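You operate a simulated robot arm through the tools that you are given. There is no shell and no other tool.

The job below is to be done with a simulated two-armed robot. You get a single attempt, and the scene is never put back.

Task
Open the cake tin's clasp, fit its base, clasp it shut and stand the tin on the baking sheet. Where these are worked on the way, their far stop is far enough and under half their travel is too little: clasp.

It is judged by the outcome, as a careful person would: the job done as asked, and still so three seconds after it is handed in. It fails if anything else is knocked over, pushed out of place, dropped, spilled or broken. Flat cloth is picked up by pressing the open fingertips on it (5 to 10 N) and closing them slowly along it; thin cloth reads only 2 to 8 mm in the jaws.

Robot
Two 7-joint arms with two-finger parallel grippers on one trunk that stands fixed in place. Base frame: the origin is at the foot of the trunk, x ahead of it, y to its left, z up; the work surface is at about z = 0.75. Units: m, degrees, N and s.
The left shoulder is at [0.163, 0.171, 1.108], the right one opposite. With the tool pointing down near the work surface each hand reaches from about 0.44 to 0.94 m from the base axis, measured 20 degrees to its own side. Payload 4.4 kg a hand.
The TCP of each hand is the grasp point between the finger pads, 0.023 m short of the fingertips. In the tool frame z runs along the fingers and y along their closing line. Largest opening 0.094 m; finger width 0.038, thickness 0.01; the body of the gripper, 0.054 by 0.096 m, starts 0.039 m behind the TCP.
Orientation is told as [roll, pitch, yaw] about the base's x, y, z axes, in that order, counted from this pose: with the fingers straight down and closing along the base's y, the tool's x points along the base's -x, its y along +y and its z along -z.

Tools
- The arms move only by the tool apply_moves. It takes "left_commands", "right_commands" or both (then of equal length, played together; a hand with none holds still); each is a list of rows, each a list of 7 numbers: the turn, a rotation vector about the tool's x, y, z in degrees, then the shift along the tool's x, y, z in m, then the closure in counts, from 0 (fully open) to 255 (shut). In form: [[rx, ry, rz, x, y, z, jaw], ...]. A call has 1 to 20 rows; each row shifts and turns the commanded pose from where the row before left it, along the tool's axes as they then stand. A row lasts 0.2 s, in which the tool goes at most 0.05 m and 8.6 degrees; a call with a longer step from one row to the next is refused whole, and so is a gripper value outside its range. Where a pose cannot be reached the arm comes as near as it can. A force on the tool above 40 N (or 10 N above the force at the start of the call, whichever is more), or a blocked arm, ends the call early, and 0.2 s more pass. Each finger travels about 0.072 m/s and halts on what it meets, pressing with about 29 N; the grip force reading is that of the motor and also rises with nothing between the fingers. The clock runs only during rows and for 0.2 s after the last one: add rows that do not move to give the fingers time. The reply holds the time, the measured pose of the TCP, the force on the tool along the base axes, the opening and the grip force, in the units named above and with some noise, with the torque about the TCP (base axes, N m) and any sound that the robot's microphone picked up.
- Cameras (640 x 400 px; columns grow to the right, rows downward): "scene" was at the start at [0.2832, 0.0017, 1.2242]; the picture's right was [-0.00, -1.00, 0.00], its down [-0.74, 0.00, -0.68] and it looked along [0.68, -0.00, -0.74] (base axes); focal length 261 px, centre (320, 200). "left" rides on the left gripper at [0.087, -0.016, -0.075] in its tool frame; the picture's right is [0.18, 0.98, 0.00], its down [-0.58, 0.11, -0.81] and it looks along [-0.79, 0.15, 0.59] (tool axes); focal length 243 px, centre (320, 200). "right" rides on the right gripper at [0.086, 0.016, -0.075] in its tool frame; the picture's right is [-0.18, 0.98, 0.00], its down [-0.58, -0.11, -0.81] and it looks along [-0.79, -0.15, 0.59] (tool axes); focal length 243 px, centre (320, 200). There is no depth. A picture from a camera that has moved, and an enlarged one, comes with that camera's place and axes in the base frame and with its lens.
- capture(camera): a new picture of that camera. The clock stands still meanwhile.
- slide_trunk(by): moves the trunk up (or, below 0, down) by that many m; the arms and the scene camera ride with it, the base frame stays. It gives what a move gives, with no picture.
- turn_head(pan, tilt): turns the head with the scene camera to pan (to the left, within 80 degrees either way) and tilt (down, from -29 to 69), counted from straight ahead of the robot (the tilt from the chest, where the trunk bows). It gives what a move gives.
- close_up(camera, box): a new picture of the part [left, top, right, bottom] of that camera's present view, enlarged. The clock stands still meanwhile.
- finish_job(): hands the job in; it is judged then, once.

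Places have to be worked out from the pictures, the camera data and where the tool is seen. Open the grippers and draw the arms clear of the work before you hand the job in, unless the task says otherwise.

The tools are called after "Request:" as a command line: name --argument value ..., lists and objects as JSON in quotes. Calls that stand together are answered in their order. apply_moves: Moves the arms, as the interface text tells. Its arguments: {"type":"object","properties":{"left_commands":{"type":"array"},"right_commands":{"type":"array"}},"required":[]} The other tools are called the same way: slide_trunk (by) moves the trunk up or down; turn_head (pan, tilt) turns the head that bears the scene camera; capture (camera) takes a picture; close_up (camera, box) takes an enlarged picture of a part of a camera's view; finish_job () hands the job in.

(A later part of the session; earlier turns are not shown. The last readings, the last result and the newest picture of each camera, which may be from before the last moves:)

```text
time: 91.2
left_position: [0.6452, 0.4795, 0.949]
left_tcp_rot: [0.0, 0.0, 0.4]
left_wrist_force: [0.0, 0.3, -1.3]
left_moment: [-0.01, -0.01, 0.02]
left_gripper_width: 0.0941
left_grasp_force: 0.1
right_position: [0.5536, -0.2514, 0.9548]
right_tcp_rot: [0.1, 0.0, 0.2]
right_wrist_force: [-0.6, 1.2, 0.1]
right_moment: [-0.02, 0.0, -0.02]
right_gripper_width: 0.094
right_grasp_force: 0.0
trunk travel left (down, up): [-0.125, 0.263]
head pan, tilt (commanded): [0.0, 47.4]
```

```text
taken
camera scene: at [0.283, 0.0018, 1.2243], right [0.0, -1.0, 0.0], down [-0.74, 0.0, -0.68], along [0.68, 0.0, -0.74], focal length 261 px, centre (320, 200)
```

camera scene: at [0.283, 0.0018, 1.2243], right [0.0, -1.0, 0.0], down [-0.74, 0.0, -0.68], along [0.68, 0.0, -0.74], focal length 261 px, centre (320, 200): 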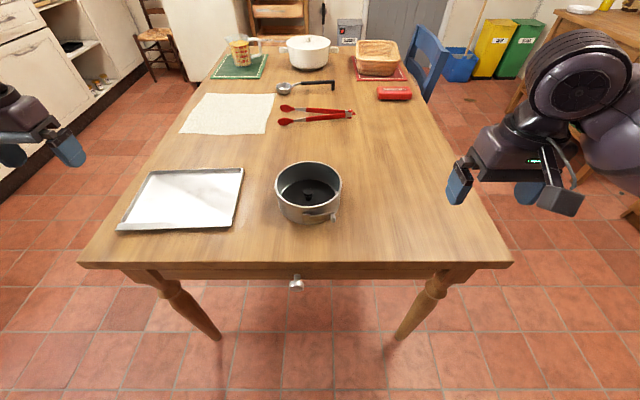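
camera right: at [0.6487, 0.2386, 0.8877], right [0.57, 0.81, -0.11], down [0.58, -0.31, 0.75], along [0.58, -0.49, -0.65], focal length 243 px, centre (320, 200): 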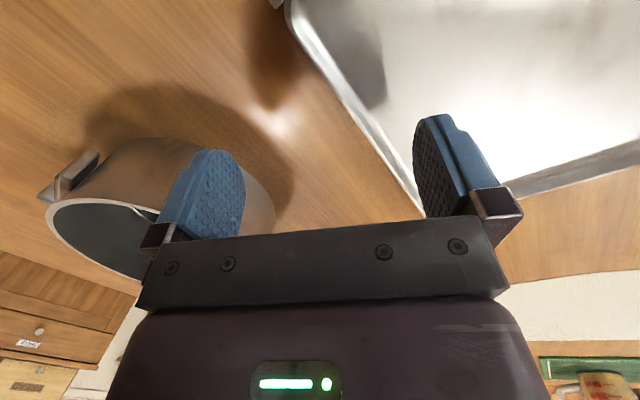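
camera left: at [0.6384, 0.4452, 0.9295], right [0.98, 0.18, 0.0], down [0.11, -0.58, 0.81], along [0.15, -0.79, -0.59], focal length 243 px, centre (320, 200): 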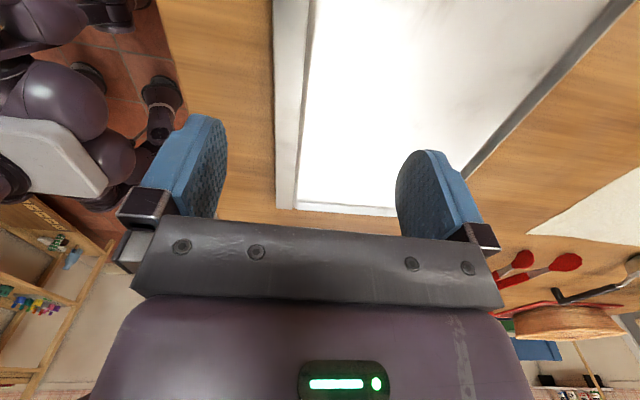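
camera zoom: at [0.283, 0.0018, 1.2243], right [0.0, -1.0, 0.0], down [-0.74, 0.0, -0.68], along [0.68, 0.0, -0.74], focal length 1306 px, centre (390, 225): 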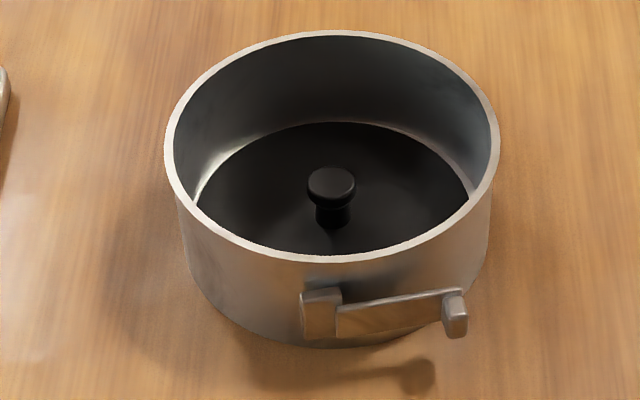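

The tin is unmoved, clasp shut. I bring the left hand above the tin's left wall at about (0.7185, 0.103).

Request:
apply_moves --left_commands '[[0, 0, 0.4, -0.0073, -0.0376, 0.002, 0], [0, 0, 0, -0.0073, -0.0376, 0.002, 0], [0, 0, 0, -0.0073, -0.0376, 0.002, 0], [0, 0, 0, -0.0073, -0.0376, 0.002, 0], [0, 0, 0, -0.0073, -0.0376, 0.002, 0], [0, 0, 0, -0.0073, -0.0376, 0.004, 0], [0, 0, 0, -0.0073, -0.0376, 0.004, 0], [0, 0, 0, -0.0073, -0.0376, 0.004, 0], [0, 0, 0, -0.0073, -0.0376, 0.004, 0], [0, 0, 0, -0.0073, -0.0376, 0.004, 0], [0, 0, 0, 0, 0, 0.02, 0], [0, 0, 0, 0, 0, 0.02, 0], [0, 0, 0, 0, 0, 0, 0]]'

Request:
capture --camera "left"

Request:
close_up --camera "scene" --box '[240, 130, 360, 240]'

```text
time: 94.0
left_position: [0.717, 0.1003, 0.8765]
left_tcp_rot: [0.0, 0.0, -0.3]
left_wrist_force: [0.2, -0.6, -0.6]
left_moment: [0.06, 0.0, 0.0]
left_gripper_width: 0.0939
left_grasp_force: 0.1
right_position: [0.5543, -0.2531, 0.9542]
right_tcp_rot: [0.0, -0.1, 0.1]
right_wrist_force: [1.1, 0.1, -0.3]
right_moment: [0.01, -0.01, -0.01]
right_gripper_width: 0.0941
right_grasp_force: 0.0
trunk travel left (down, up): [-0.125, 0.263]
head pan, tilt (commanded): [0.0, 47.4]
```

```text
taken
camera left: at [0.6301, 0.0852, 0.9511], right [-0.18, 0.98, 0.0], down [0.58, 0.11, 0.81], along [0.79, 0.14, -0.59], focal length 243 px, centre (320, 200)
```

left: 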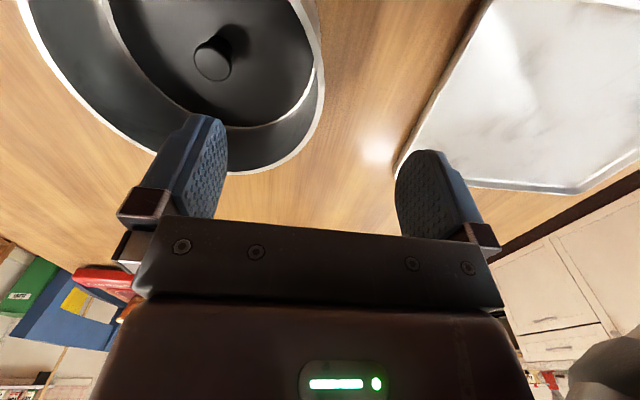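

```text
3.64 times, centred on (300, 185) of scene
camera zoom: at [0.283, 0.0014, 1.2244], right [0.0, -1.0, 0.0], down [-0.74, 0.0, -0.68], along [0.68, 0.0, -0.74], focal length 950 px, centre (393, 254)
```

zoom: 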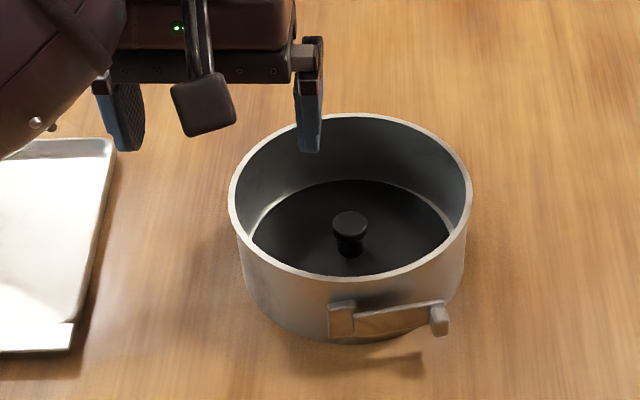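

The jaws straddle the left wall. I lower to z≈0.786 so the fingertips end just above the base, then grip firmly.

Request:
apply_moves --left_commands '[[0, 0, 0, -0.001, 0.001, 0.018, 0], [0, 0, 0, 0, 0, 0.018, 0], [0, 0, 0, 0, 0, 0.018, 0], [0, 0, 0, 0, 0, 0.018, 0], [0, 0, 0, 0, 0, 0.018, 0], [0, 0, 0, 0, 0, 0, 0]]'

Request:
capture --camera "left"

Request:
close_up --camera "scene" --box '[240, 130, 360, 240]'

```text
time: 95.4
left_position: [0.7177, 0.1025, 0.7881]
left_tcp_rot: [0.1, 0.0, -0.3]
left_wrist_force: [-0.1, -0.1, -0.5]
left_moment: [-0.02, -0.02, -0.01]
left_gripper_width: 0.0941
left_grasp_force: 0.1
right_position: [0.5533, -0.2531, 0.9543]
right_tcp_rot: [0.1, -0.1, 0.1]
right_wrist_force: [0.1, 0.3, -0.5]
right_moment: [0.01, -0.04, -0.01]
right_gripper_width: 0.0937
right_grasp_force: 0.1
trunk travel left (down, up): [-0.125, 0.263]
head pan, tilt (commanded): [0.0, 47.4]
```

```text
taken
camera left: at [0.6313, 0.0866, 0.863], right [-0.18, 0.98, 0.0], down [0.58, 0.11, 0.81], along [0.79, 0.14, -0.59], focal length 243 px, centre (320, 200)
```

left: 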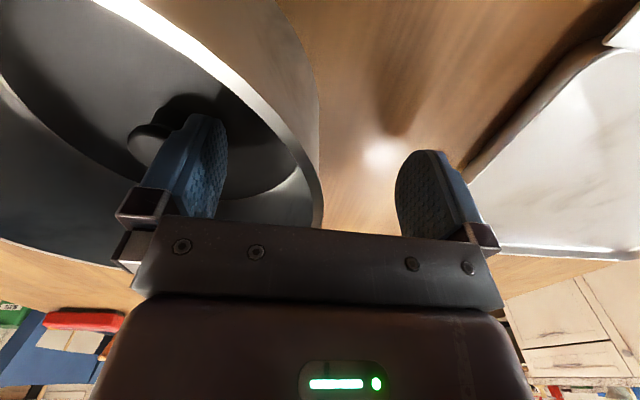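

```text
3.64 times, centred on (300, 185) of scene
camera zoom: at [0.283, 0.0016, 1.2244], right [0.0, -1.0, 0.0], down [-0.74, 0.0, -0.68], along [0.68, 0.0, -0.74], focal length 950 px, centre (393, 254)
```

zoom: 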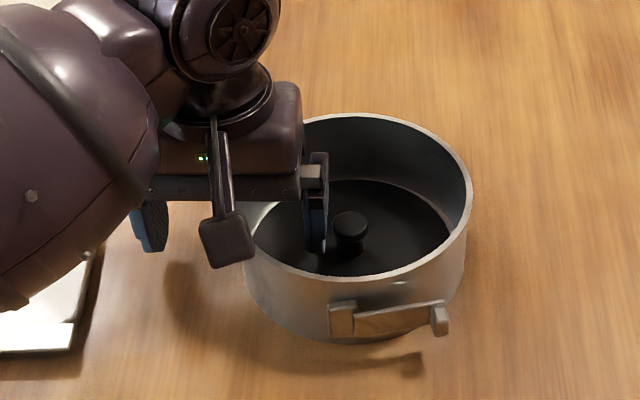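

The inner finger stands between the disc knob and the wall. I close gradually onto the wall.

Request:
apply_moves --left_commands '[[0, 0, 0, 0, 0, 0, 60], [0, 0, 0, 0, 0, 0, 120], [0, 0, 0, 0, 0, 0, 180], [0, 0, 0, 0, 0, 0, 215], [0, 0, 0, 0, 0, 0, 235], [0, 0, 0, 0, 0, 0, 255], [0, 0, 0, 0, 0, 0, 255], [0, 0, 0, 0, 0, 0, 255]]'

Request:
close_up --camera "scene" --box '[240, 130, 360, 240]'

Request:
capture --camera "left"

```text
time: 97.2
left_position: [0.7174, 0.1026, 0.7904]
left_tcp_rot: [0.0, 0.1, -0.4]
left_wrist_force: [1.3, -1.0, 1.7]
left_moment: [0.16, 0.0, 0.04]
left_gripper_width: 0.0083
left_grasp_force: 29.1
right_position: [0.5542, -0.2536, 0.9545]
right_tcp_rot: [0.2, -0.3, 0.1]
right_wrist_force: [0.8, -0.3, 0.2]
right_moment: [0.0, 0.02, 0.0]
right_gripper_width: 0.094
right_grasp_force: 0.1
trunk travel left (down, up): [-0.125, 0.263]
head pan, tilt (commanded): [0.0, 47.4]
```

```text
3.64 times, centred on (300, 185) of scene
camera zoom: at [0.2832, 0.0016, 1.2243], right [0.0, -1.0, 0.0], down [-0.74, 0.0, -0.68], along [0.68, 0.0, -0.74], focal length 950 px, centre (393, 254)
```

zoom: 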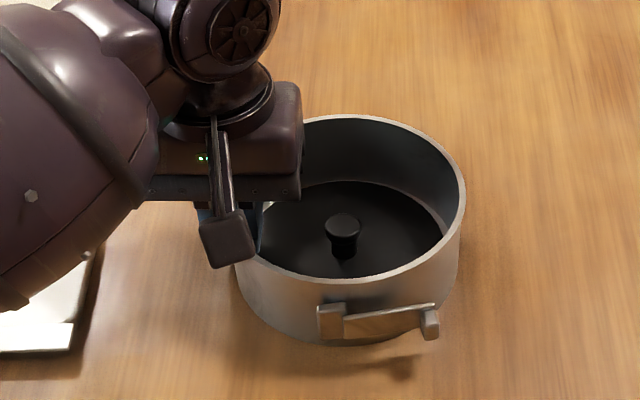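

```text
taken
camera left: at [0.6314, 0.0865, 0.863], right [-0.18, 0.98, 0.0], down [0.58, 0.11, 0.81], along [0.79, 0.14, -0.59], focal length 243 px, centre (320, 200)
```

left: 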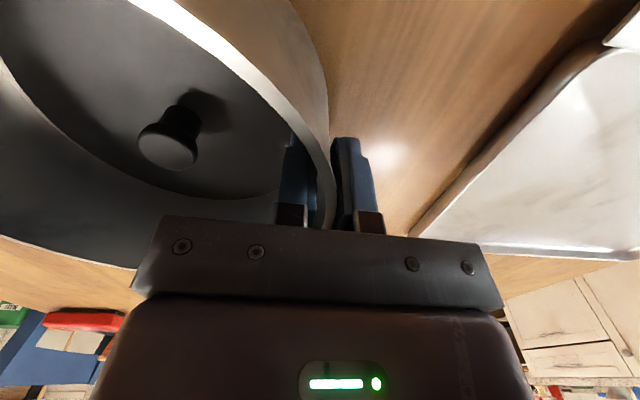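

The width reads 8.3 mm here, more than the 4 mm at the far side earlier, so I zoom in to see how the fingers sit on the wall before lifting.

Request:
close_up --camera "left" --box '[240, 90, 420, 240]'

Request:
close_up --camera "scene" --box '[290, 160, 350, 225]'

Request:
close_up --camera "right" --box '[400, 0, 640, 200]'

```text
2.67 times, centred on (330, 165) of left
camera zoom: at [0.6314, 0.0865, 0.863], right [-0.18, 0.98, 0.0], down [0.58, 0.11, 0.81], along [0.79, 0.14, -0.59], focal length 647 px, centre (293, 293)
```

zoom: 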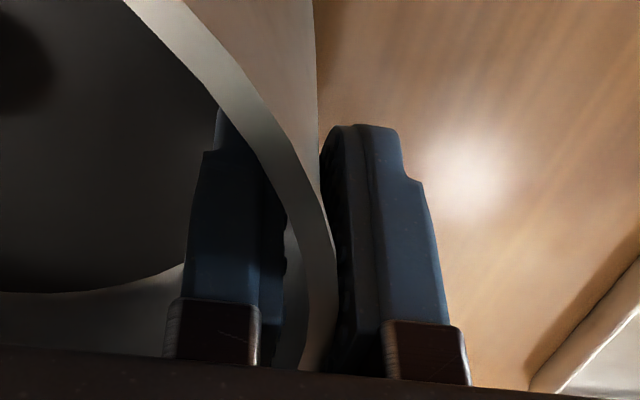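

```text
6.15 times, centred on (320, 192) of scene
camera zoom: at [0.2832, 0.0016, 1.2243], right [0.0, -1.0, 0.0], down [-0.74, 0.0, -0.68], along [0.68, 0.0, -0.74], focal length 1608 px, centre (320, 246)
```

zoom: 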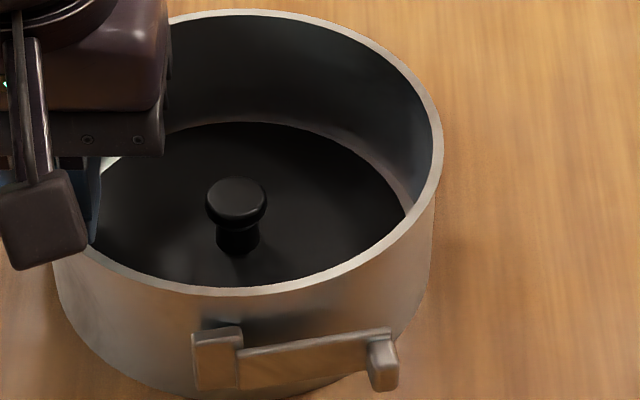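

```text
2.00 times, centred on (520, 100) of right
camera zoom: at [0.467, -0.2361, 1.0284], right [0.18, 0.98, 0.0], down [0.58, -0.11, 0.81], along [0.79, -0.15, -0.59], focal length 485 px, centre (-80, 400)
```

zoom: 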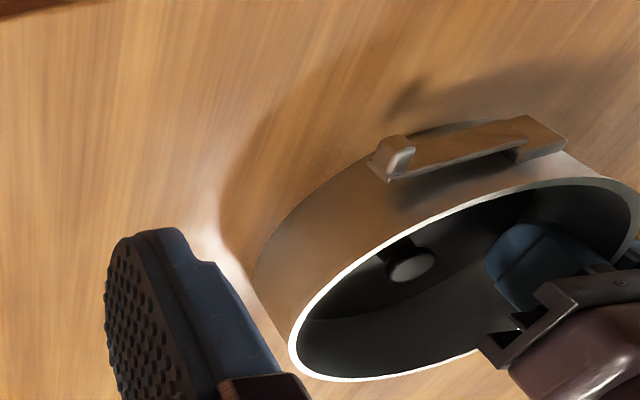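

The grip seems sound (the thicker reading fits the pad spanning the curved wall). I test-lift by about 12 mm and check weight and tilt.

Request:
apply_moves --left_commands '[[0, 0, 0, 0, 0, -0.003, 255], [0, 0, 0, 0, 0, -0.003, 255], [0, 0, 0, 0, 0, -0.003, 255], [0, 0, 0, 0, 0, -0.003, 255], [0, 0, 0, 0, 0, 0, 255], [0, 0, 0, 0, 0, 0, 255]]'

Request:
close_up --camera "scene" --box '[240, 150, 360, 240]'

Request:
close_up --camera "right" --box '[400, 0, 640, 200]'

```text
time: 98.6
left_position: [0.7158, 0.1033, 0.7991]
left_tcp_rot: [0.0, 0.1, -0.4]
left_wrist_force: [-0.7, 0.0, -2.6]
left_moment: [0.22, 0.01, 0.01]
left_gripper_width: 0.0084
left_grasp_force: 29.0
right_position: [0.5529, -0.2519, 0.9536]
right_tcp_rot: [0.1, -0.1, 0.2]
right_wrist_force: [-0.8, 1.0, 1.2]
right_moment: [0.0, 0.02, 0.01]
right_gripper_width: 0.0941
right_grasp_force: 0.0
trunk travel left (down, up): [-0.125, 0.263]
head pan, tilt (commanded): [0.0, 47.4]
```

```text
4.44 times, centred on (300, 195) of scene
camera zoom: at [0.2835, 0.0017, 1.2242], right [0.0, -1.0, 0.0], down [-0.74, 0.0, -0.68], along [0.68, 0.0, -0.74], focal length 1161 px, centre (409, 222)
```

zoom: 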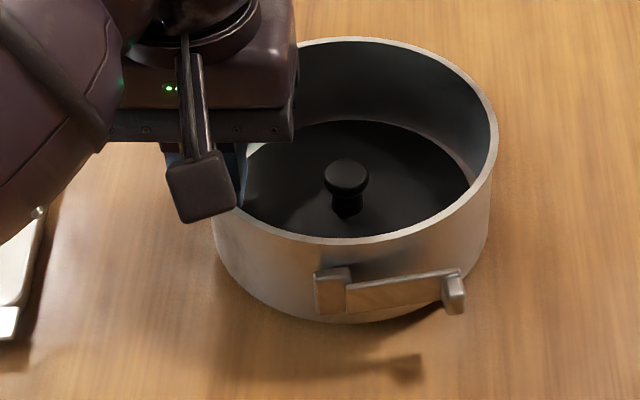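

```text
2.00 times, centred on (520, 100) of right
camera zoom: at [0.4672, -0.236, 1.0282], right [0.18, 0.98, 0.0], down [0.58, -0.11, 0.81], along [0.79, -0.15, -0.59], focal length 485 px, centre (-80, 400)
```

zoom: 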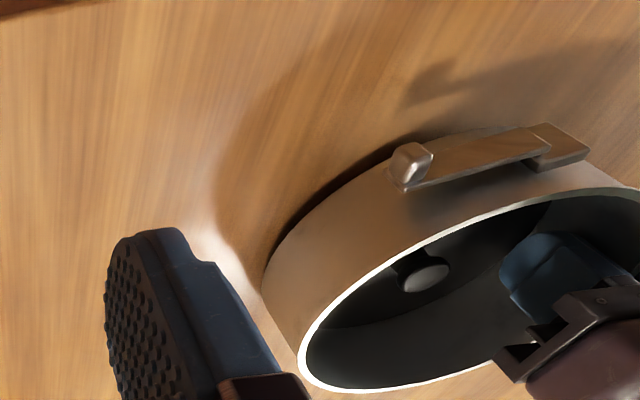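

The tin lifts cleanly with no visible tilt; it weighs about 0.28 kg. I raise it another 35 mm and carry it smoothly left over the sheet to about centre (0.7295, 0.31).

Request:
apply_moves --left_commands '[[0, 0, 0, 0, 0, -0.008, 255], [0, 0, 0, 0, 0, -0.01, 255], [0, 0, 0, 0, 0, -0.01, 255], [0, 0, 0, 0, 0, -0.007, 255], [0, 0, 0, -0.0004, 0.01, 0, 255], [0, 0, 0, -0.0008, 0.02, 0, 255], [0, 0, 0, -0.001, 0.02, 0, 255], [0, 0, 0, -0.001, 0.024, 0, 255], [0, 0, 0, -0.001, 0.024, 0, 255], [0, 0, 0, -0.001, 0.024, 0, 255], [0, 0, 0, -0.001, 0.024, 0, 255], [0, 0, 0, -0.001, 0.024, 0, 255], [0, 0, 0, -0.001, 0.024, 0, 255], [0, 0, 0, -0.001, 0.024, 0, 255], [0, 0, 0, -0.001, 0.024, 0, 255], [0, 0, 0, -0.0008, 0.02, 0, 255], [0, 0, 0, -0.0006, 0.0147, 0, 255], [0, 0, 0, 0, 0, 0, 255], [0, 0, 0, 0, 0, 0, 255]]'

Request:
capture --camera "scene"

Request:
close_up --camera "scene" --box '[110, 130, 270, 240]'

Request:
capture --camera "left"

```text
time: 102.6
left_position: [0.7302, 0.3791, 0.8351]
left_tcp_rot: [0.0, 0.1, -0.3]
left_wrist_force: [-0.4, -0.7, -3.3]
left_moment: [0.22, -0.01, 0.01]
left_gripper_width: 0.0084
left_grasp_force: 29.1
right_position: [0.5547, -0.2514, 0.9545]
right_tcp_rot: [0.1, -0.1, 0.2]
right_wrist_force: [1.3, 0.7, 0.1]
right_moment: [0.01, -0.01, 0.01]
right_gripper_width: 0.0942
right_grasp_force: 0.1
trunk travel left (down, up): [-0.125, 0.263]
head pan, tilt (commanded): [0.0, 47.4]
```

```text
taken
camera scene: at [0.2835, 0.0017, 1.2242], right [0.0, -1.0, 0.0], down [-0.74, 0.0, -0.68], along [0.68, 0.0, -0.74], focal length 261 px, centre (320, 200)
```

scene: 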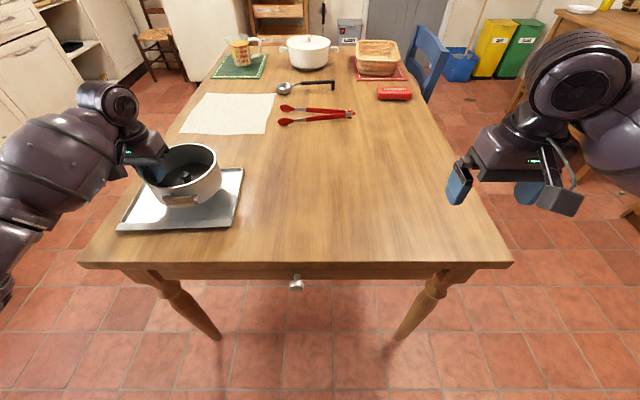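

```text
3.64 times, centred on (190, 185) of scene
camera zoom: at [0.2835, 0.0017, 1.2242], right [0.0, -1.0, 0.0], down [-0.74, 0.0, -0.68], along [0.68, 0.0, -0.74], focal length 950 px, centre (793, 254)
```

zoom: 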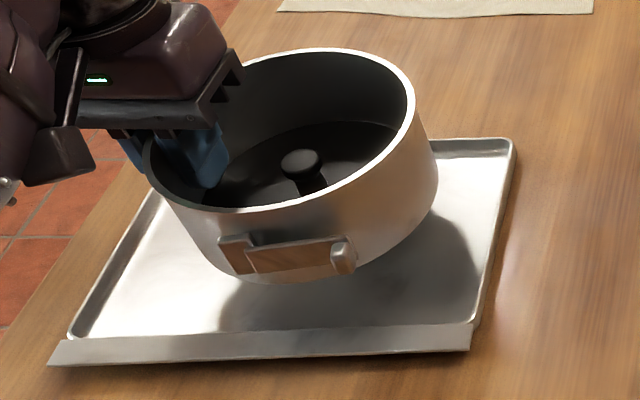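

```text
taken
camera left: at [0.6434, 0.363, 0.909], right [-0.18, 0.98, 0.0], down [0.58, 0.11, 0.81], along [0.79, 0.14, -0.59], focal length 243 px, centre (320, 200)
```

left: 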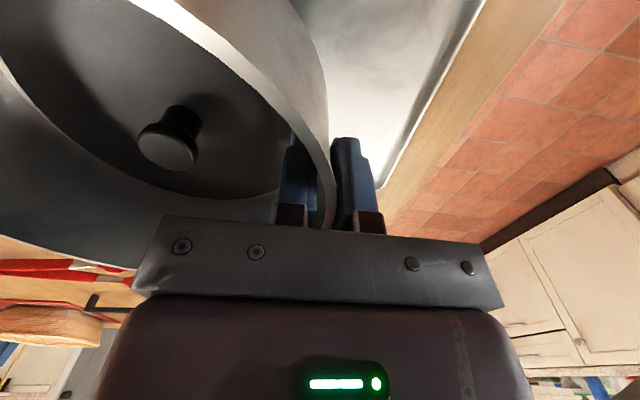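

The tin hovers level over the sheet, and both the scene and wrist measurements put its centre within about 1.5 mm of the middle front to back. I lower most of the way and check clearances.

Request:
apply_moves --left_commands '[[0, 0, 0, 0, 0, 0.006, 255], [0, 0, 0, 0, 0, 0.007, 255], [0, 0, 0, 0, 0, 0.007, 255], [0, 0, 0, 0, 0, 0.006, 255], [0, 0, 0, 0, 0, 0.004, 255], [0, 0, 0, 0, 0, 0, 255]]'

Request:
close_up --camera "scene" --box '[110, 140, 260, 240]'

Request:
capture --camera "left"

```text
time: 104.0
left_position: [0.7302, 0.3804, 0.8056]
left_tcp_rot: [0.0, 0.1, -0.3]
left_wrist_force: [1.0, -0.1, -2.7]
left_moment: [0.2, -0.02, 0.01]
left_gripper_width: 0.0084
left_grasp_force: 29.1
right_position: [0.5541, -0.2525, 0.9537]
right_tcp_rot: [0.1, -0.1, 0.2]
right_wrist_force: [-1.0, -0.8, 0.5]
right_moment: [-0.02, 0.02, 0.02]
right_gripper_width: 0.0939
right_grasp_force: 0.1
trunk travel left (down, up): [-0.125, 0.263]
head pan, tilt (commanded): [0.0, 47.4]
```

```text
4.00 times, centred on (185, 190) of scene
camera zoom: at [0.2834, 0.0018, 1.2242], right [0.0, -1.0, 0.0], down [-0.74, 0.0, -0.68], along [0.68, 0.0, -0.74], focal length 1045 px, centre (860, 240)
```

zoom: 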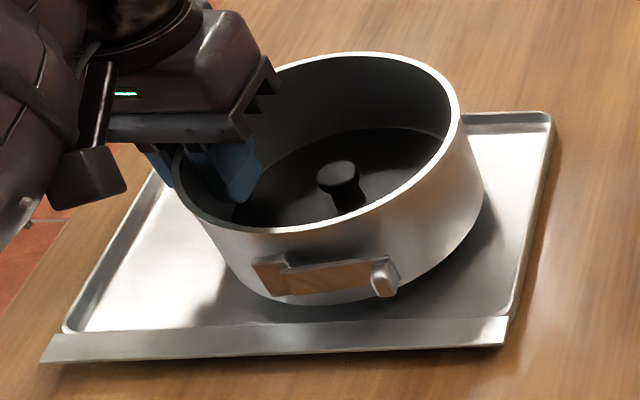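

```text
taken
camera left: at [0.6444, 0.3635, 0.8794], right [-0.18, 0.98, 0.0], down [0.58, 0.11, 0.81], along [0.79, 0.14, -0.59], focal length 243 px, centre (320, 200)
```

left: 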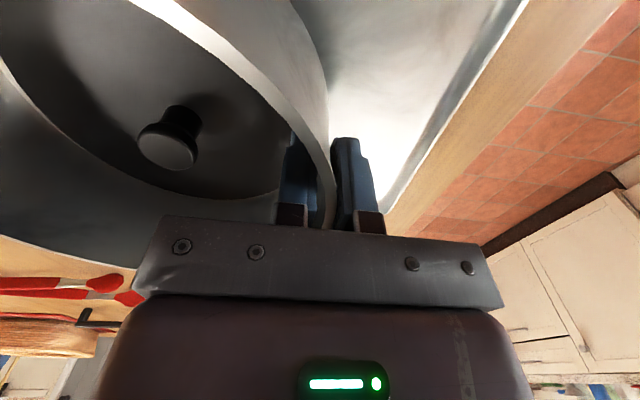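

The tin's bottom is about at rim height; the gap to the far wall is hidden in this view. I bring the right hand round, high up with yaw +90, so that its camera sees the tin and sheet from the right side.

Request:
apply_moves --right_commands '[[0, 0, -8.2, 0, 0, -0.01, 0], [0, 0, -8.2, 0, 0, -0.01, 0], [0, 0, -8.2, 0, 0, -0.01, 0], [0, 0, -8.2, 0, 0, -0.01, 0], [0, 0, -8.2, 0, 0, -0.01, 0], [0, 0, -8.2, 0, 0, -0.01, 0], [0, 0, -8.2, 0, 0, -0.01, 0], [0, 0, -8.2, 0, 0, -0.01, 0], [0, 0, -8.2, 0, 0, -0.01, 0], [0, 0, -8.2, 0, 0, -0.006, 0], [0, 0, -8, 0, 0, 0, 0], [0, 0, 0, -0.025, -0.0207, 0, 0], [0, 0, 0, -0.025, -0.0207, 0, 0], [0, 0, 0, -0.025, -0.0207, 0, 0], [0, 0, 0, -0.025, -0.0207, 0, 0], [0, 0, 0, -0.025, -0.0207, 0, 0], [0, 0, 0, -0.025, -0.0207, 0, 0], [0, 0, 0, -0.025, -0.0207, 0, 0], [0, 0, 0, -0.025, -0.0207, 0, 0], [0, 0, 0, 0, 0, 0, 0]]'

Request:
capture --camera "right"

```text
time: 108.2
left_position: [0.7301, 0.3807, 0.8059]
left_tcp_rot: [0.0, 0.0, -0.4]
left_wrist_force: [0.5, 0.6, -3.6]
left_moment: [0.19, -0.02, 0.02]
left_gripper_width: 0.0082
left_grasp_force: 29.1
right_position: [0.7162, -0.0513, 1.049]
right_tcp_rot: [-0.1, 0.1, 90.1]
right_wrist_force: [-0.4, 0.0, 0.6]
right_moment: [0.02, 0.01, -0.01]
right_gripper_width: 0.0939
right_grasp_force: 0.0
trunk travel left (down, up): [-0.125, 0.263]
head pan, tilt (commanded): [0.0, 47.4]
```

```text
taken
camera right: at [0.7006, -0.1374, 1.123], right [-0.98, 0.18, 0.0], down [0.11, 0.58, 0.81], along [0.15, 0.79, -0.59], focal length 243 px, centre (320, 200)
```

right: 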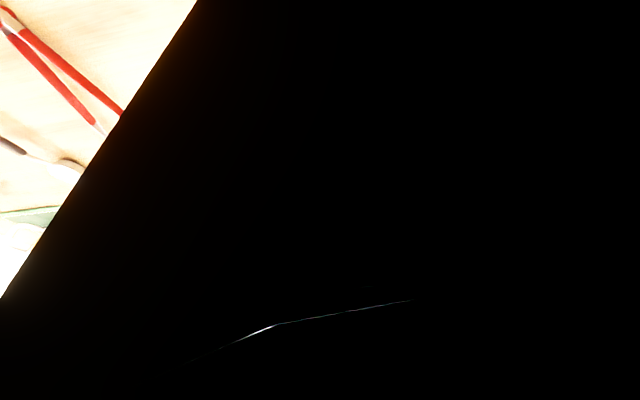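

The right camera is blocked by its own forearm in that pose. I lower the hand 10 cm, move it a bit left and tilt it so the camera looks flatter toward the tin.

Request:
apply_moves --right_commands '[[0, 0, 0, -0.01, 0, 0.02, 0], [0, 0, 0, -0.01, 0, 0.02, 0], [0, 0, 0, -0.01, 0, 0.02, 0], [0, 0, 0, -0.01, 0, 0.02, 0], [0, 0, 0, -0.01, 0, 0.02, 0], [0, -7.5, 0, 0, 0, 0, 0], [0, -7.5, 0, 0, 0, 0, 0], [0, 0, 0, 0, 0, 0, 0]]'

Request:
capture --camera "right"

```text
time: 110.0
left_position: [0.7308, 0.3801, 0.8053]
left_tcp_rot: [0.0, -0.1, -0.4]
left_wrist_force: [-0.7, -0.6, -2.4]
left_moment: [0.22, -0.01, -0.01]
left_gripper_width: 0.0083
left_grasp_force: 28.9
right_position: [0.7187, -0.0013, 0.9455]
right_tcp_rot: [-0.1, -15.1, 90.1]
right_wrist_force: [0.0, -0.2, 0.5]
right_moment: [-0.01, 0.0, -0.02]
right_gripper_width: 0.0941
right_grasp_force: 0.1
trunk travel left (down, up): [-0.125, 0.263]
head pan, tilt (commanded): [0.0, 47.4]
```

```text
taken
camera right: at [0.7026, -0.1029, 0.9961], right [-0.98, 0.18, 0.05], down [0.11, 0.35, 0.93], along [0.15, 0.92, -0.36], focal length 243 px, centre (320, 200)
```

right: 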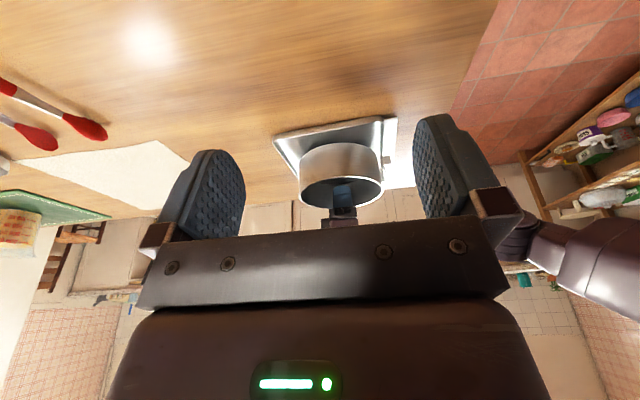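

Now the right camera sees the tin and sheet from the side. I enlarge that part to compare the near and far gaps.

Request:
close_up --camera "right" --box '[260, 105, 410, 215]'

```text
3.64 times, centred on (335, 160) of right
camera zoom: at [0.7026, -0.1029, 0.9961], right [-0.98, 0.18, 0.05], down [0.11, 0.35, 0.93], along [0.15, 0.92, -0.36], focal length 882 px, centre (266, 346)
```

zoom: 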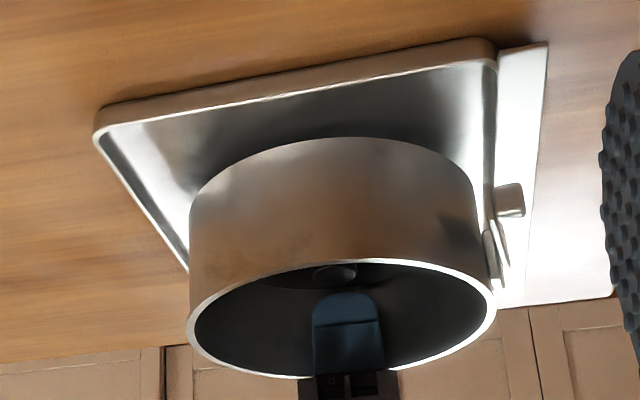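

In this side view the tin sits about 1.5–2 mm too far toward the back relative to the sheet's rims. I shift it 1.5 mm toward me and lower to just above the floor, then re-check.

Request:
apply_moves --left_commands '[[0, 0, 0, 0.0015, 0, 0, 255], [0, 0, 0, 0, 0, 0.003, 255], [0, 0, 0, 0, 0, 0.003, 255], [0, 0, 0, 0, 0, 0.003, 255], [0, 0, 0, 0, 0, 0, 255]]'

Request:
close_up --camera "right" --box '[260, 105, 410, 215]'

Request:
close_up --camera "scene" --box '[110, 140, 260, 240]'

```text
time: 111.2
left_position: [0.7279, 0.3804, 0.7944]
left_tcp_rot: [-0.1, 0.2, -0.3]
left_wrist_force: [0.5, 0.6, -2.7]
left_moment: [0.23, -0.01, 0.01]
left_gripper_width: 0.008
left_grasp_force: 29.0
right_position: [0.7186, -0.0004, 0.9467]
right_tcp_rot: [-0.1, -15.1, 90.1]
right_wrist_force: [0.7, -1.5, 0.5]
right_moment: [0.03, -0.01, 0.0]
right_gripper_width: 0.0941
right_grasp_force: 0.0
trunk travel left (down, up): [-0.125, 0.263]
head pan, tilt (commanded): [0.0, 47.4]
```

```text
3.64 times, centred on (335, 160) of right
camera zoom: at [0.7028, -0.103, 0.9959], right [-0.98, 0.18, 0.05], down [0.11, 0.35, 0.93], along [0.15, 0.92, -0.37], focal length 882 px, centre (266, 346)
```

zoom: 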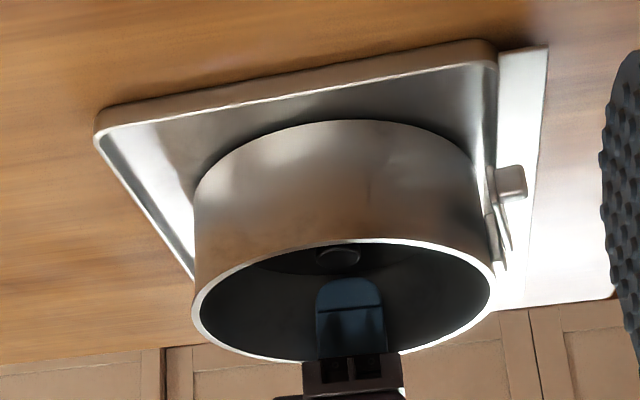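

```text
4.00 times, centred on (185, 190) of scene
camera zoom: at [0.2834, 0.0018, 1.2242], right [0.0, -1.0, 0.0], down [-0.74, 0.0, -0.68], along [0.68, 0.0, -0.74], focal length 1045 px, centre (860, 240)
```

zoom: 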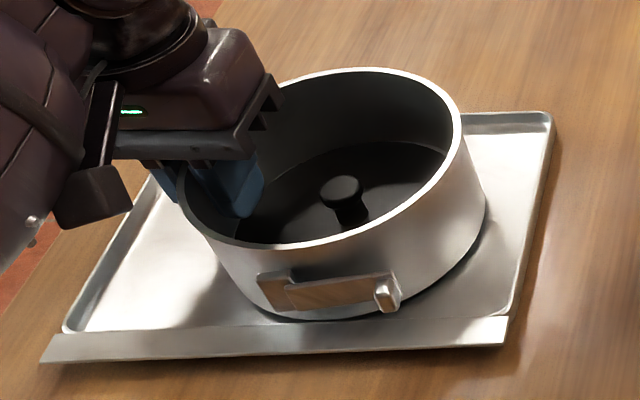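

The tin is now within the rims with gaps on both sides. I lower in 1.5 mm steps to touch down on the sheet.

Request:
apply_moves --left_commands '[[0, 0, 0, 0, 0, 0.0015, 255], [0, 0, 0, 0, 0, 0.0015, 255], [0, 0, 0, 0, 0, 0, 255]]'

Request:
close_up --camera "right" --box '[260, 105, 410, 215]'

```text
time: 112.0
left_position: [0.7269, 0.38, 0.7933]
left_tcp_rot: [0.0, 0.1, -0.4]
left_wrist_force: [0.2, 0.8, 0.3]
left_moment: [0.11, 0.11, 0.01]
left_gripper_width: 0.0081
left_grasp_force: 29.3
right_position: [0.7185, -0.0006, 0.9462]
right_tcp_rot: [0.0, -15.1, 89.9]
right_wrist_force: [0.7, 0.7, 0.6]
right_moment: [-0.01, 0.0, 0.0]
right_gripper_width: 0.0938
right_grasp_force: 0.0
trunk travel left (down, up): [-0.125, 0.263]
head pan, tilt (commanded): [0.0, 47.4]
```

```text
3.64 times, centred on (335, 160) of right
camera zoom: at [0.7026, -0.103, 0.9963], right [-0.98, 0.18, 0.05], down [0.11, 0.35, 0.93], along [0.15, 0.92, -0.36], focal length 882 px, centre (266, 346)
```

zoom: 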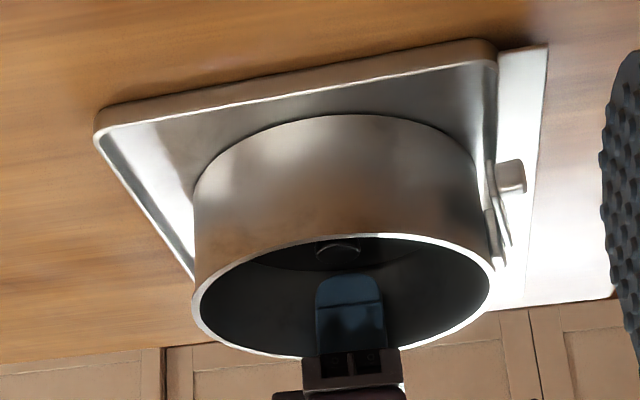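

First contact appears on the near side about 2 mm early, suggesting the tin is a touch too close to the near wall. I lift 3 mm, shift 2 mm away from me, and lower again.

Request:
apply_moves --left_commands '[[0, 0, 0, 0, 0, -0.004, 255], [0, 0, 0, -0.002, 0, 0, 255], [0, 0, 0, 0, 0, 0, 255], [0, 0, 0, 0, 0, 0.003, 255], [0, 0, 0, 0, 0, 0.001, 255], [0, 0, 0, 0, 0, 0, 255]]'

```text
time: 113.4
left_position: [0.7303, 0.3802, 0.7928]
left_tcp_rot: [-0.1, 0.0, -0.4]
left_wrist_force: [-0.1, -0.3, -1.2]
left_moment: [0.18, -0.05, -0.05]
left_gripper_width: 0.0087
left_grasp_force: 28.8
right_position: [0.7181, -0.0007, 0.9456]
right_tcp_rot: [-0.1, -15.1, 90.2]
right_wrist_force: [-0.4, -0.3, 0.8]
right_moment: [0.01, 0.0, -0.01]
right_gripper_width: 0.0937
right_grasp_force: 0.1
trunk travel left (down, up): [-0.125, 0.263]
head pan, tilt (commanded): [0.0, 47.4]
```

Contact is now slight and more balanced. I lower another 1 mm at a time.

Request:
apply_moves --left_commands '[[0, 0, 0, 0, 0, 0.001, 255], [0, 0, 0, 0, 0, 0, 255]]'

Request:
close_up --camera "right" --box '[260, 105, 410, 215]'

Request:
close_up --camera "scene" --box '[110, 140, 260, 240]'

```text
time: 114.0
left_position: [0.7297, 0.3811, 0.7928]
left_tcp_rot: [0.0, -0.1, -0.3]
left_wrist_force: [1.7, 2.5, 4.6]
left_moment: [-0.19, 0.51, -0.05]
left_gripper_width: 0.0084
left_grasp_force: 29.6
right_position: [0.7186, -0.0006, 0.9469]
right_tcp_rot: [-0.1, -15.1, 90.1]
right_wrist_force: [0.2, 0.0, -0.2]
right_moment: [-0.02, 0.04, -0.02]
right_gripper_width: 0.0938
right_grasp_force: 0.0
trunk travel left (down, up): [-0.125, 0.263]
head pan, tilt (commanded): [0.0, 47.4]
```

```text
3.64 times, centred on (335, 160) of right
camera zoom: at [0.7023, -0.1031, 0.9968], right [-0.98, 0.18, 0.05], down [0.11, 0.35, 0.93], along [0.15, 0.92, -0.36], focal length 882 px, centre (266, 346)
```

zoom: 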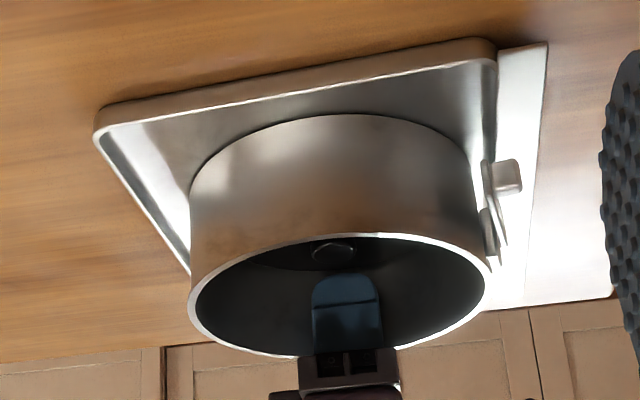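

```text
4.00 times, centred on (185, 190) of scene
camera zoom: at [0.2827, 0.0016, 1.2246], right [0.0, -1.0, 0.0], down [-0.74, 0.0, -0.68], along [0.68, 0.0, -0.74], focal length 1045 px, centre (860, 240)
```

zoom: 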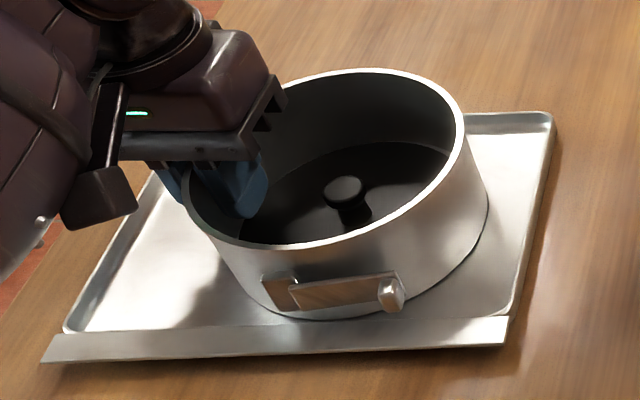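

Contact is still felt first at the near edge, and this view shows a slightly larger gap at the far side than the near. I lift 5 mm, shift 2 mm further back, and set it down again.

Request:
apply_moves --left_commands '[[0, 0, 0, 0, 0, -0.005, 255], [0, 0, 0, -0.002, 0, 0, 255], [0, 0, 0, 0, 0, 0, 255], [0, 0, 0, 0, 0, 0.003, 255], [0, 0, 0, 0, 0, 0.001, 255], [0, 0, 0, 0, 0, 0, 255]]'

Request:
apply_moves --left_commands '[[0, 0, 0, 0, 0, 0.001, 255], [0, 0, 0, 0, 0, 0, 255]]'

Request:
close_up --camera "right" --box '[260, 105, 410, 215]'

```text
time: 115.4
left_position: [0.7341, 0.3784, 0.7937]
left_tcp_rot: [-0.1, 0.0, -0.4]
left_wrist_force: [0.5, 0.3, -2.7]
left_moment: [0.17, -0.03, -0.02]
left_gripper_width: 0.0082
left_grasp_force: 28.9
right_position: [0.7197, -0.0003, 0.9461]
right_tcp_rot: [-0.2, -15.0, 90.2]
right_wrist_force: [-0.6, 0.5, 0.0]
right_moment: [-0.03, -0.01, 0.0]
right_gripper_width: 0.094
right_grasp_force: 0.0
trunk travel left (down, up): [-0.125, 0.263]
head pan, tilt (commanded): [0.0, 47.4]
```

```text
time: 116.0
left_position: [0.7336, 0.3802, 0.7927]
left_tcp_rot: [0.0, 0.0, -0.4]
left_wrist_force: [0.6, 0.1, -0.6]
left_moment: [0.19, -0.08, -0.05]
left_gripper_width: 0.0081
left_grasp_force: 29.0
right_position: [0.7189, -0.0014, 0.9465]
right_tcp_rot: [-0.1, -15.0, 90.1]
right_wrist_force: [-0.1, 0.0, -0.1]
right_moment: [0.01, 0.0, 0.02]
right_gripper_width: 0.0939
right_grasp_force: 0.1
trunk travel left (down, up): [-0.125, 0.263]
head pan, tilt (commanded): [0.0, 47.4]
```

```text
3.64 times, centred on (335, 160) of right
camera zoom: at [0.7027, -0.1031, 0.9961], right [-0.98, 0.18, 0.05], down [0.11, 0.35, 0.93], along [0.15, 0.92, -0.36], focal length 882 px, centre (266, 346)
```

zoom: 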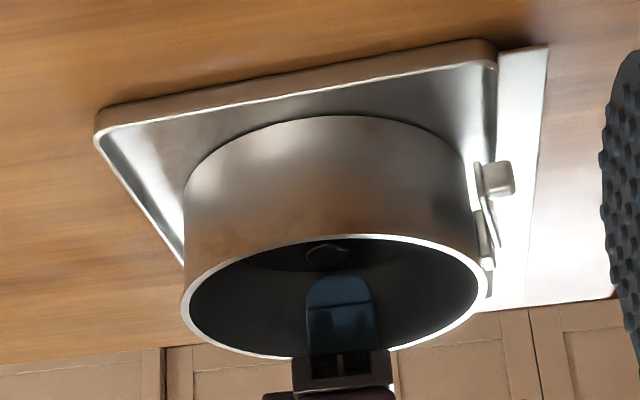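

At this spot contact is weaker and slightly toward the far side, so the true middle is about 1 mm back toward me. I shift by 1 mm and continue lowering in 1 mm steps.

Request:
apply_moves --left_commands '[[0, 0, 0, 0, 0, -0.002, 255], [0, 0, 0, 0.001, 0, 0, 255], [0, 0, 0, 0, 0, 0.002, 255], [0, 0, 0, 0, 0, 0.001, 255], [0, 0, 0, 0, 0, 0, 255]]'

```text
time: 117.2
left_position: [0.732, 0.3804, 0.7934]
left_tcp_rot: [0.1, -0.1, -0.3]
left_wrist_force: [3.1, -0.2, 3.5]
left_moment: [-0.07, 0.31, 0.06]
left_gripper_width: 0.0083
left_grasp_force: 29.0
right_position: [0.7175, -0.0008, 0.9472]
right_tcp_rot: [-0.1, -15.2, 90.1]
right_wrist_force: [-0.5, 0.2, 0.0]
right_moment: [0.01, -0.01, -0.01]
right_gripper_width: 0.0943
right_grasp_force: 0.1
trunk travel left (down, up): [-0.125, 0.263]
head pan, tilt (commanded): [0.0, 47.4]
```

The readings fit a flat floor with the tin pitched only a fraction of a degree in the grip, and it is now resting on the sheet. I ease the downward push slightly, open the jaws gradually to about 30 mm and check before withdrawing.

Request:
apply_moves --left_commands '[[0, 0, 0, 0, 0, -0.001, 255], [0, 0, 0, 0, 0, 0, 235], [0, 0, 0, 0, 0, 0, 215], [0, 0, 0, 0, 0, 0, 195], [0, 0, 0, 0, 0, 0, 175], [0, 0, 0, 0, 0, 0, 175]]'

Request:
close_up --camera "right" --box '[260, 105, 410, 215]'

Request:
close_up --camera "scene" --box '[110, 140, 260, 240]'

```text
time: 118.6
left_position: [0.7321, 0.3805, 0.7915]
left_tcp_rot: [0.0, 0.0, -0.4]
left_wrist_force: [0.0, 0.4, -0.2]
left_moment: [0.02, -0.04, -0.02]
left_gripper_width: 0.0295
left_grasp_force: 0.0
right_position: [0.7185, -0.0004, 0.9462]
right_tcp_rot: [0.0, -15.1, 90.0]
right_wrist_force: [0.8, -0.2, -0.3]
right_moment: [0.01, -0.03, 0.0]
right_gripper_width: 0.0941
right_grasp_force: 0.1
trunk travel left (down, up): [-0.125, 0.263]
head pan, tilt (commanded): [0.0, 47.4]
```

```text
3.64 times, centred on (335, 160) of right
camera zoom: at [0.7026, -0.103, 0.996], right [-0.98, 0.18, 0.05], down [0.11, 0.35, 0.93], along [0.15, 0.92, -0.36], focal length 882 px, centre (266, 346)
```

zoom: 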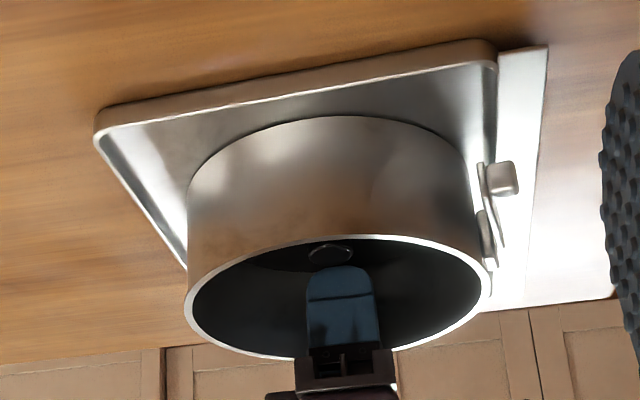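

```text
4.00 times, centred on (185, 190) of scene
camera zoom: at [0.2832, 0.0017, 1.2242], right [0.0, -1.0, 0.0], down [-0.74, 0.0, -0.68], along [0.68, 0.0, -0.74], focal length 1045 px, centre (860, 240)
```

zoom: 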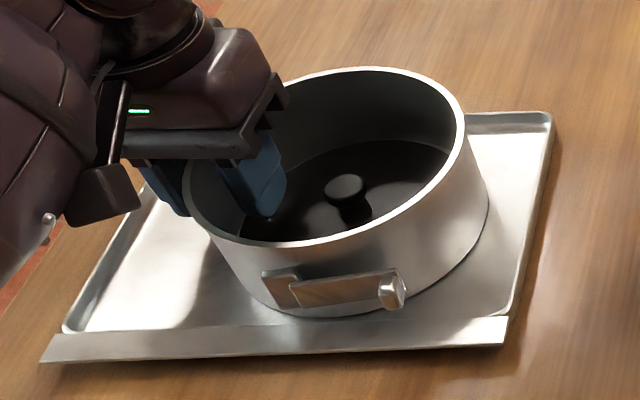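

The jaws are open and the tin stays put on the sheet. I lift the left hand straight up and clear, then inspect.

Request:
apply_moves --left_commands '[[0, 0, 0, 0, 0, -0.01, 175], [0, 0, 0, 0, 0, -0.02, 175], [0, 0, 0, 0, 0, -0.03, 175], [0, 0, 0, 0, 0, -0.03, 175], [0, 0, 0, 0, 0, -0.03, 150], [0, 0, 0, 0, 0, -0.03, 100], [0, 0, 0, 0.04, 0.01, 0, 50], [0, 0, 0, 0.04, 0.01, 0, 0], [0, 0, 0, 0.04, 0.01, 0, 0], [0, 0, 0, 0.04, 0.01, 0, 0], [0, 0, 0, 0, 0, 0, 0]]'

Request:
capture --camera "scene"

Request:
close_up --camera "scene" --box '[110, 140, 260, 240]'

Request:
close_up --camera "right" --box '[260, 105, 410, 215]'

```text
time: 121.0
left_position: [0.5719, 0.4213, 0.9409]
left_tcp_rot: [-0.1, 0.1, -0.3]
left_wrist_force: [-0.2, 0.1, -0.5]
left_moment: [-0.01, -0.02, -0.01]
left_gripper_width: 0.0941
left_grasp_force: 0.2
right_position: [0.7191, -0.0008, 0.9458]
right_tcp_rot: [0.1, -15.1, 90.1]
right_wrist_force: [0.7, 0.0, 0.2]
right_moment: [0.0, -0.01, 0.03]
right_gripper_width: 0.0938
right_grasp_force: 0.1
trunk travel left (down, up): [-0.125, 0.263]
head pan, tilt (commanded): [0.0, 47.4]
```

```text
taken
camera scene: at [0.2836, 0.0019, 1.224], right [0.0, -1.0, 0.0], down [-0.74, 0.0, -0.68], along [0.68, 0.0, -0.74], focal length 261 px, centre (320, 200)
```

scene: 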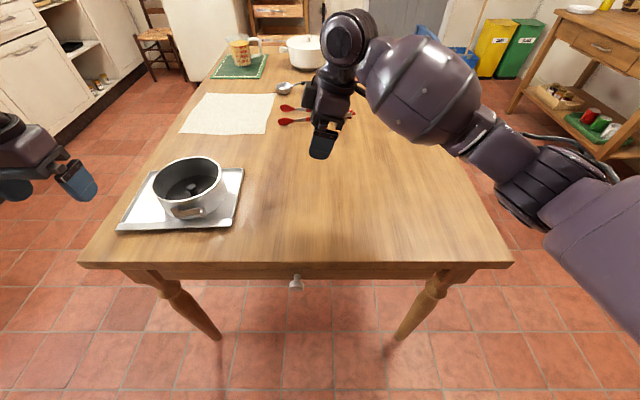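

```text
4.00 times, centred on (185, 190) of scene
camera zoom: at [0.2836, 0.0019, 1.224], right [0.0, -1.0, 0.0], down [-0.74, 0.0, -0.68], along [0.68, 0.0, -0.74], focal length 1045 px, centre (860, 240)
```

zoom: 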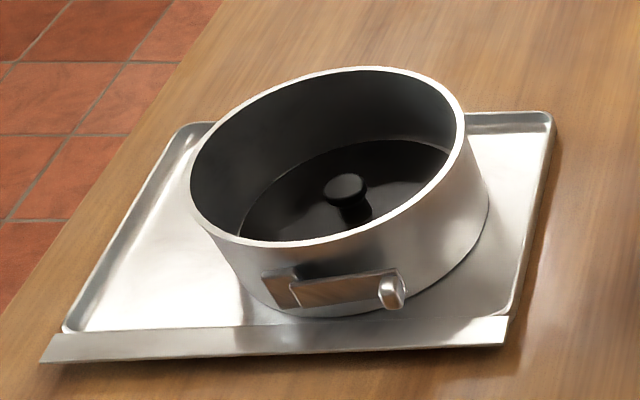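

```text
3.64 times, centred on (335, 160) of right
camera zoom: at [0.7028, -0.1028, 0.9954], right [-0.98, 0.18, 0.05], down [0.11, 0.35, 0.93], along [0.15, 0.92, -0.37], focal length 882 px, centre (266, 346)
```

zoom: 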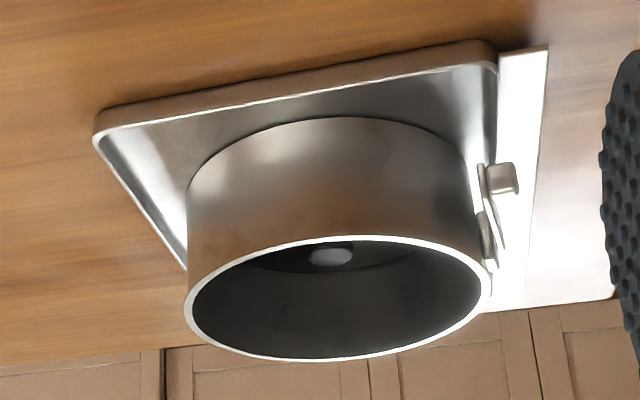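

The tin stands on the sheet inside its rims, with the base inside and the clasp shut. I take one closer look from the near side with the left camera to verify the clasp, base and that it sits level.

Request:
apply_moves --left_commands '[[0, 0, 0, 0.004, -0.03, 0.01, 0], [0, 0, 0, 0.004, -0.03, 0.01, 0], [0, 0, 0, 0.004, -0.025, 0.01, 0], [0, 0, 0, 0, 0, 0, 0]]'

Request:
capture --camera "left"

Request:
close_up --camera "left" --box '[220, 60, 420, 240]'

Request:
close_up --camera "scene" --box '[150, 150, 240, 225]'

```text
time: 122.0
left_position: [0.5588, 0.3354, 0.9109]
left_tcp_rot: [0.0, 0.1, -0.3]
left_wrist_force: [0.2, 0.0, -0.2]
left_moment: [-0.02, 0.01, 0.01]
left_gripper_width: 0.0941
left_grasp_force: 0.1
right_position: [0.7183, -0.0013, 0.9464]
right_tcp_rot: [-0.1, -15.1, 90.1]
right_wrist_force: [-1.0, -0.6, -0.4]
right_moment: [-0.01, -0.01, 0.0]
right_gripper_width: 0.0939
right_grasp_force: 0.1
trunk travel left (down, up): [-0.125, 0.263]
head pan, tilt (commanded): [0.0, 47.4]
```

```text
taken
camera left: at [0.4733, 0.3199, 0.9848], right [-0.18, 0.98, 0.0], down [0.58, 0.11, 0.81], along [0.79, 0.14, -0.59], focal length 243 px, centre (320, 200)
```

left: 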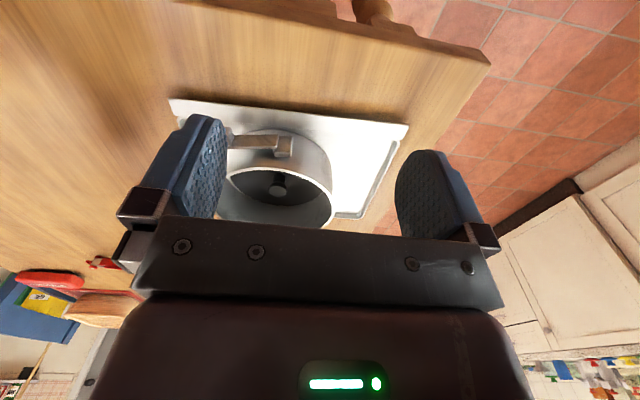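

```text
2.22 times, centred on (320, 150) of left
camera zoom: at [0.4733, 0.3199, 0.9848], right [-0.18, 0.98, 0.0], down [0.58, 0.11, 0.81], along [0.79, 0.14, -0.59], focal length 539 px, centre (320, 311)
```

zoom: 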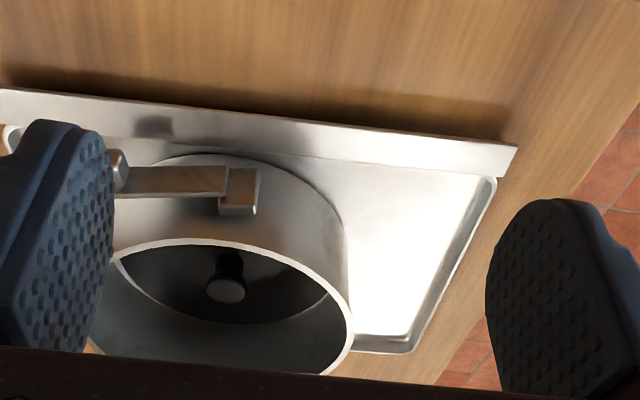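

```text
5.33 times, centred on (195, 188) of scene
camera zoom: at [0.2831, 0.0015, 1.2243], right [0.0, -1.0, 0.0], down [-0.74, 0.0, -0.68], along [0.68, 0.0, -0.74], focal length 1394 px, centre (987, 267)
```

zoom: 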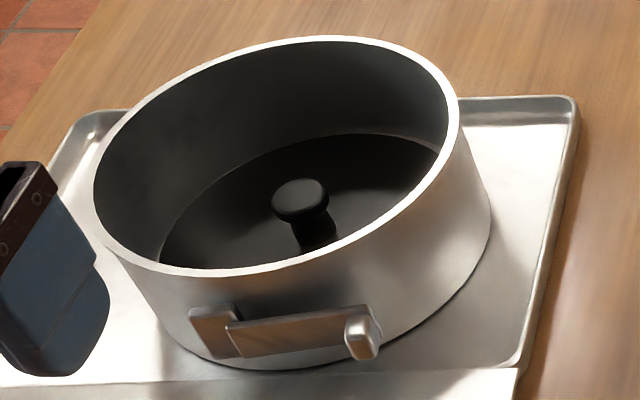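

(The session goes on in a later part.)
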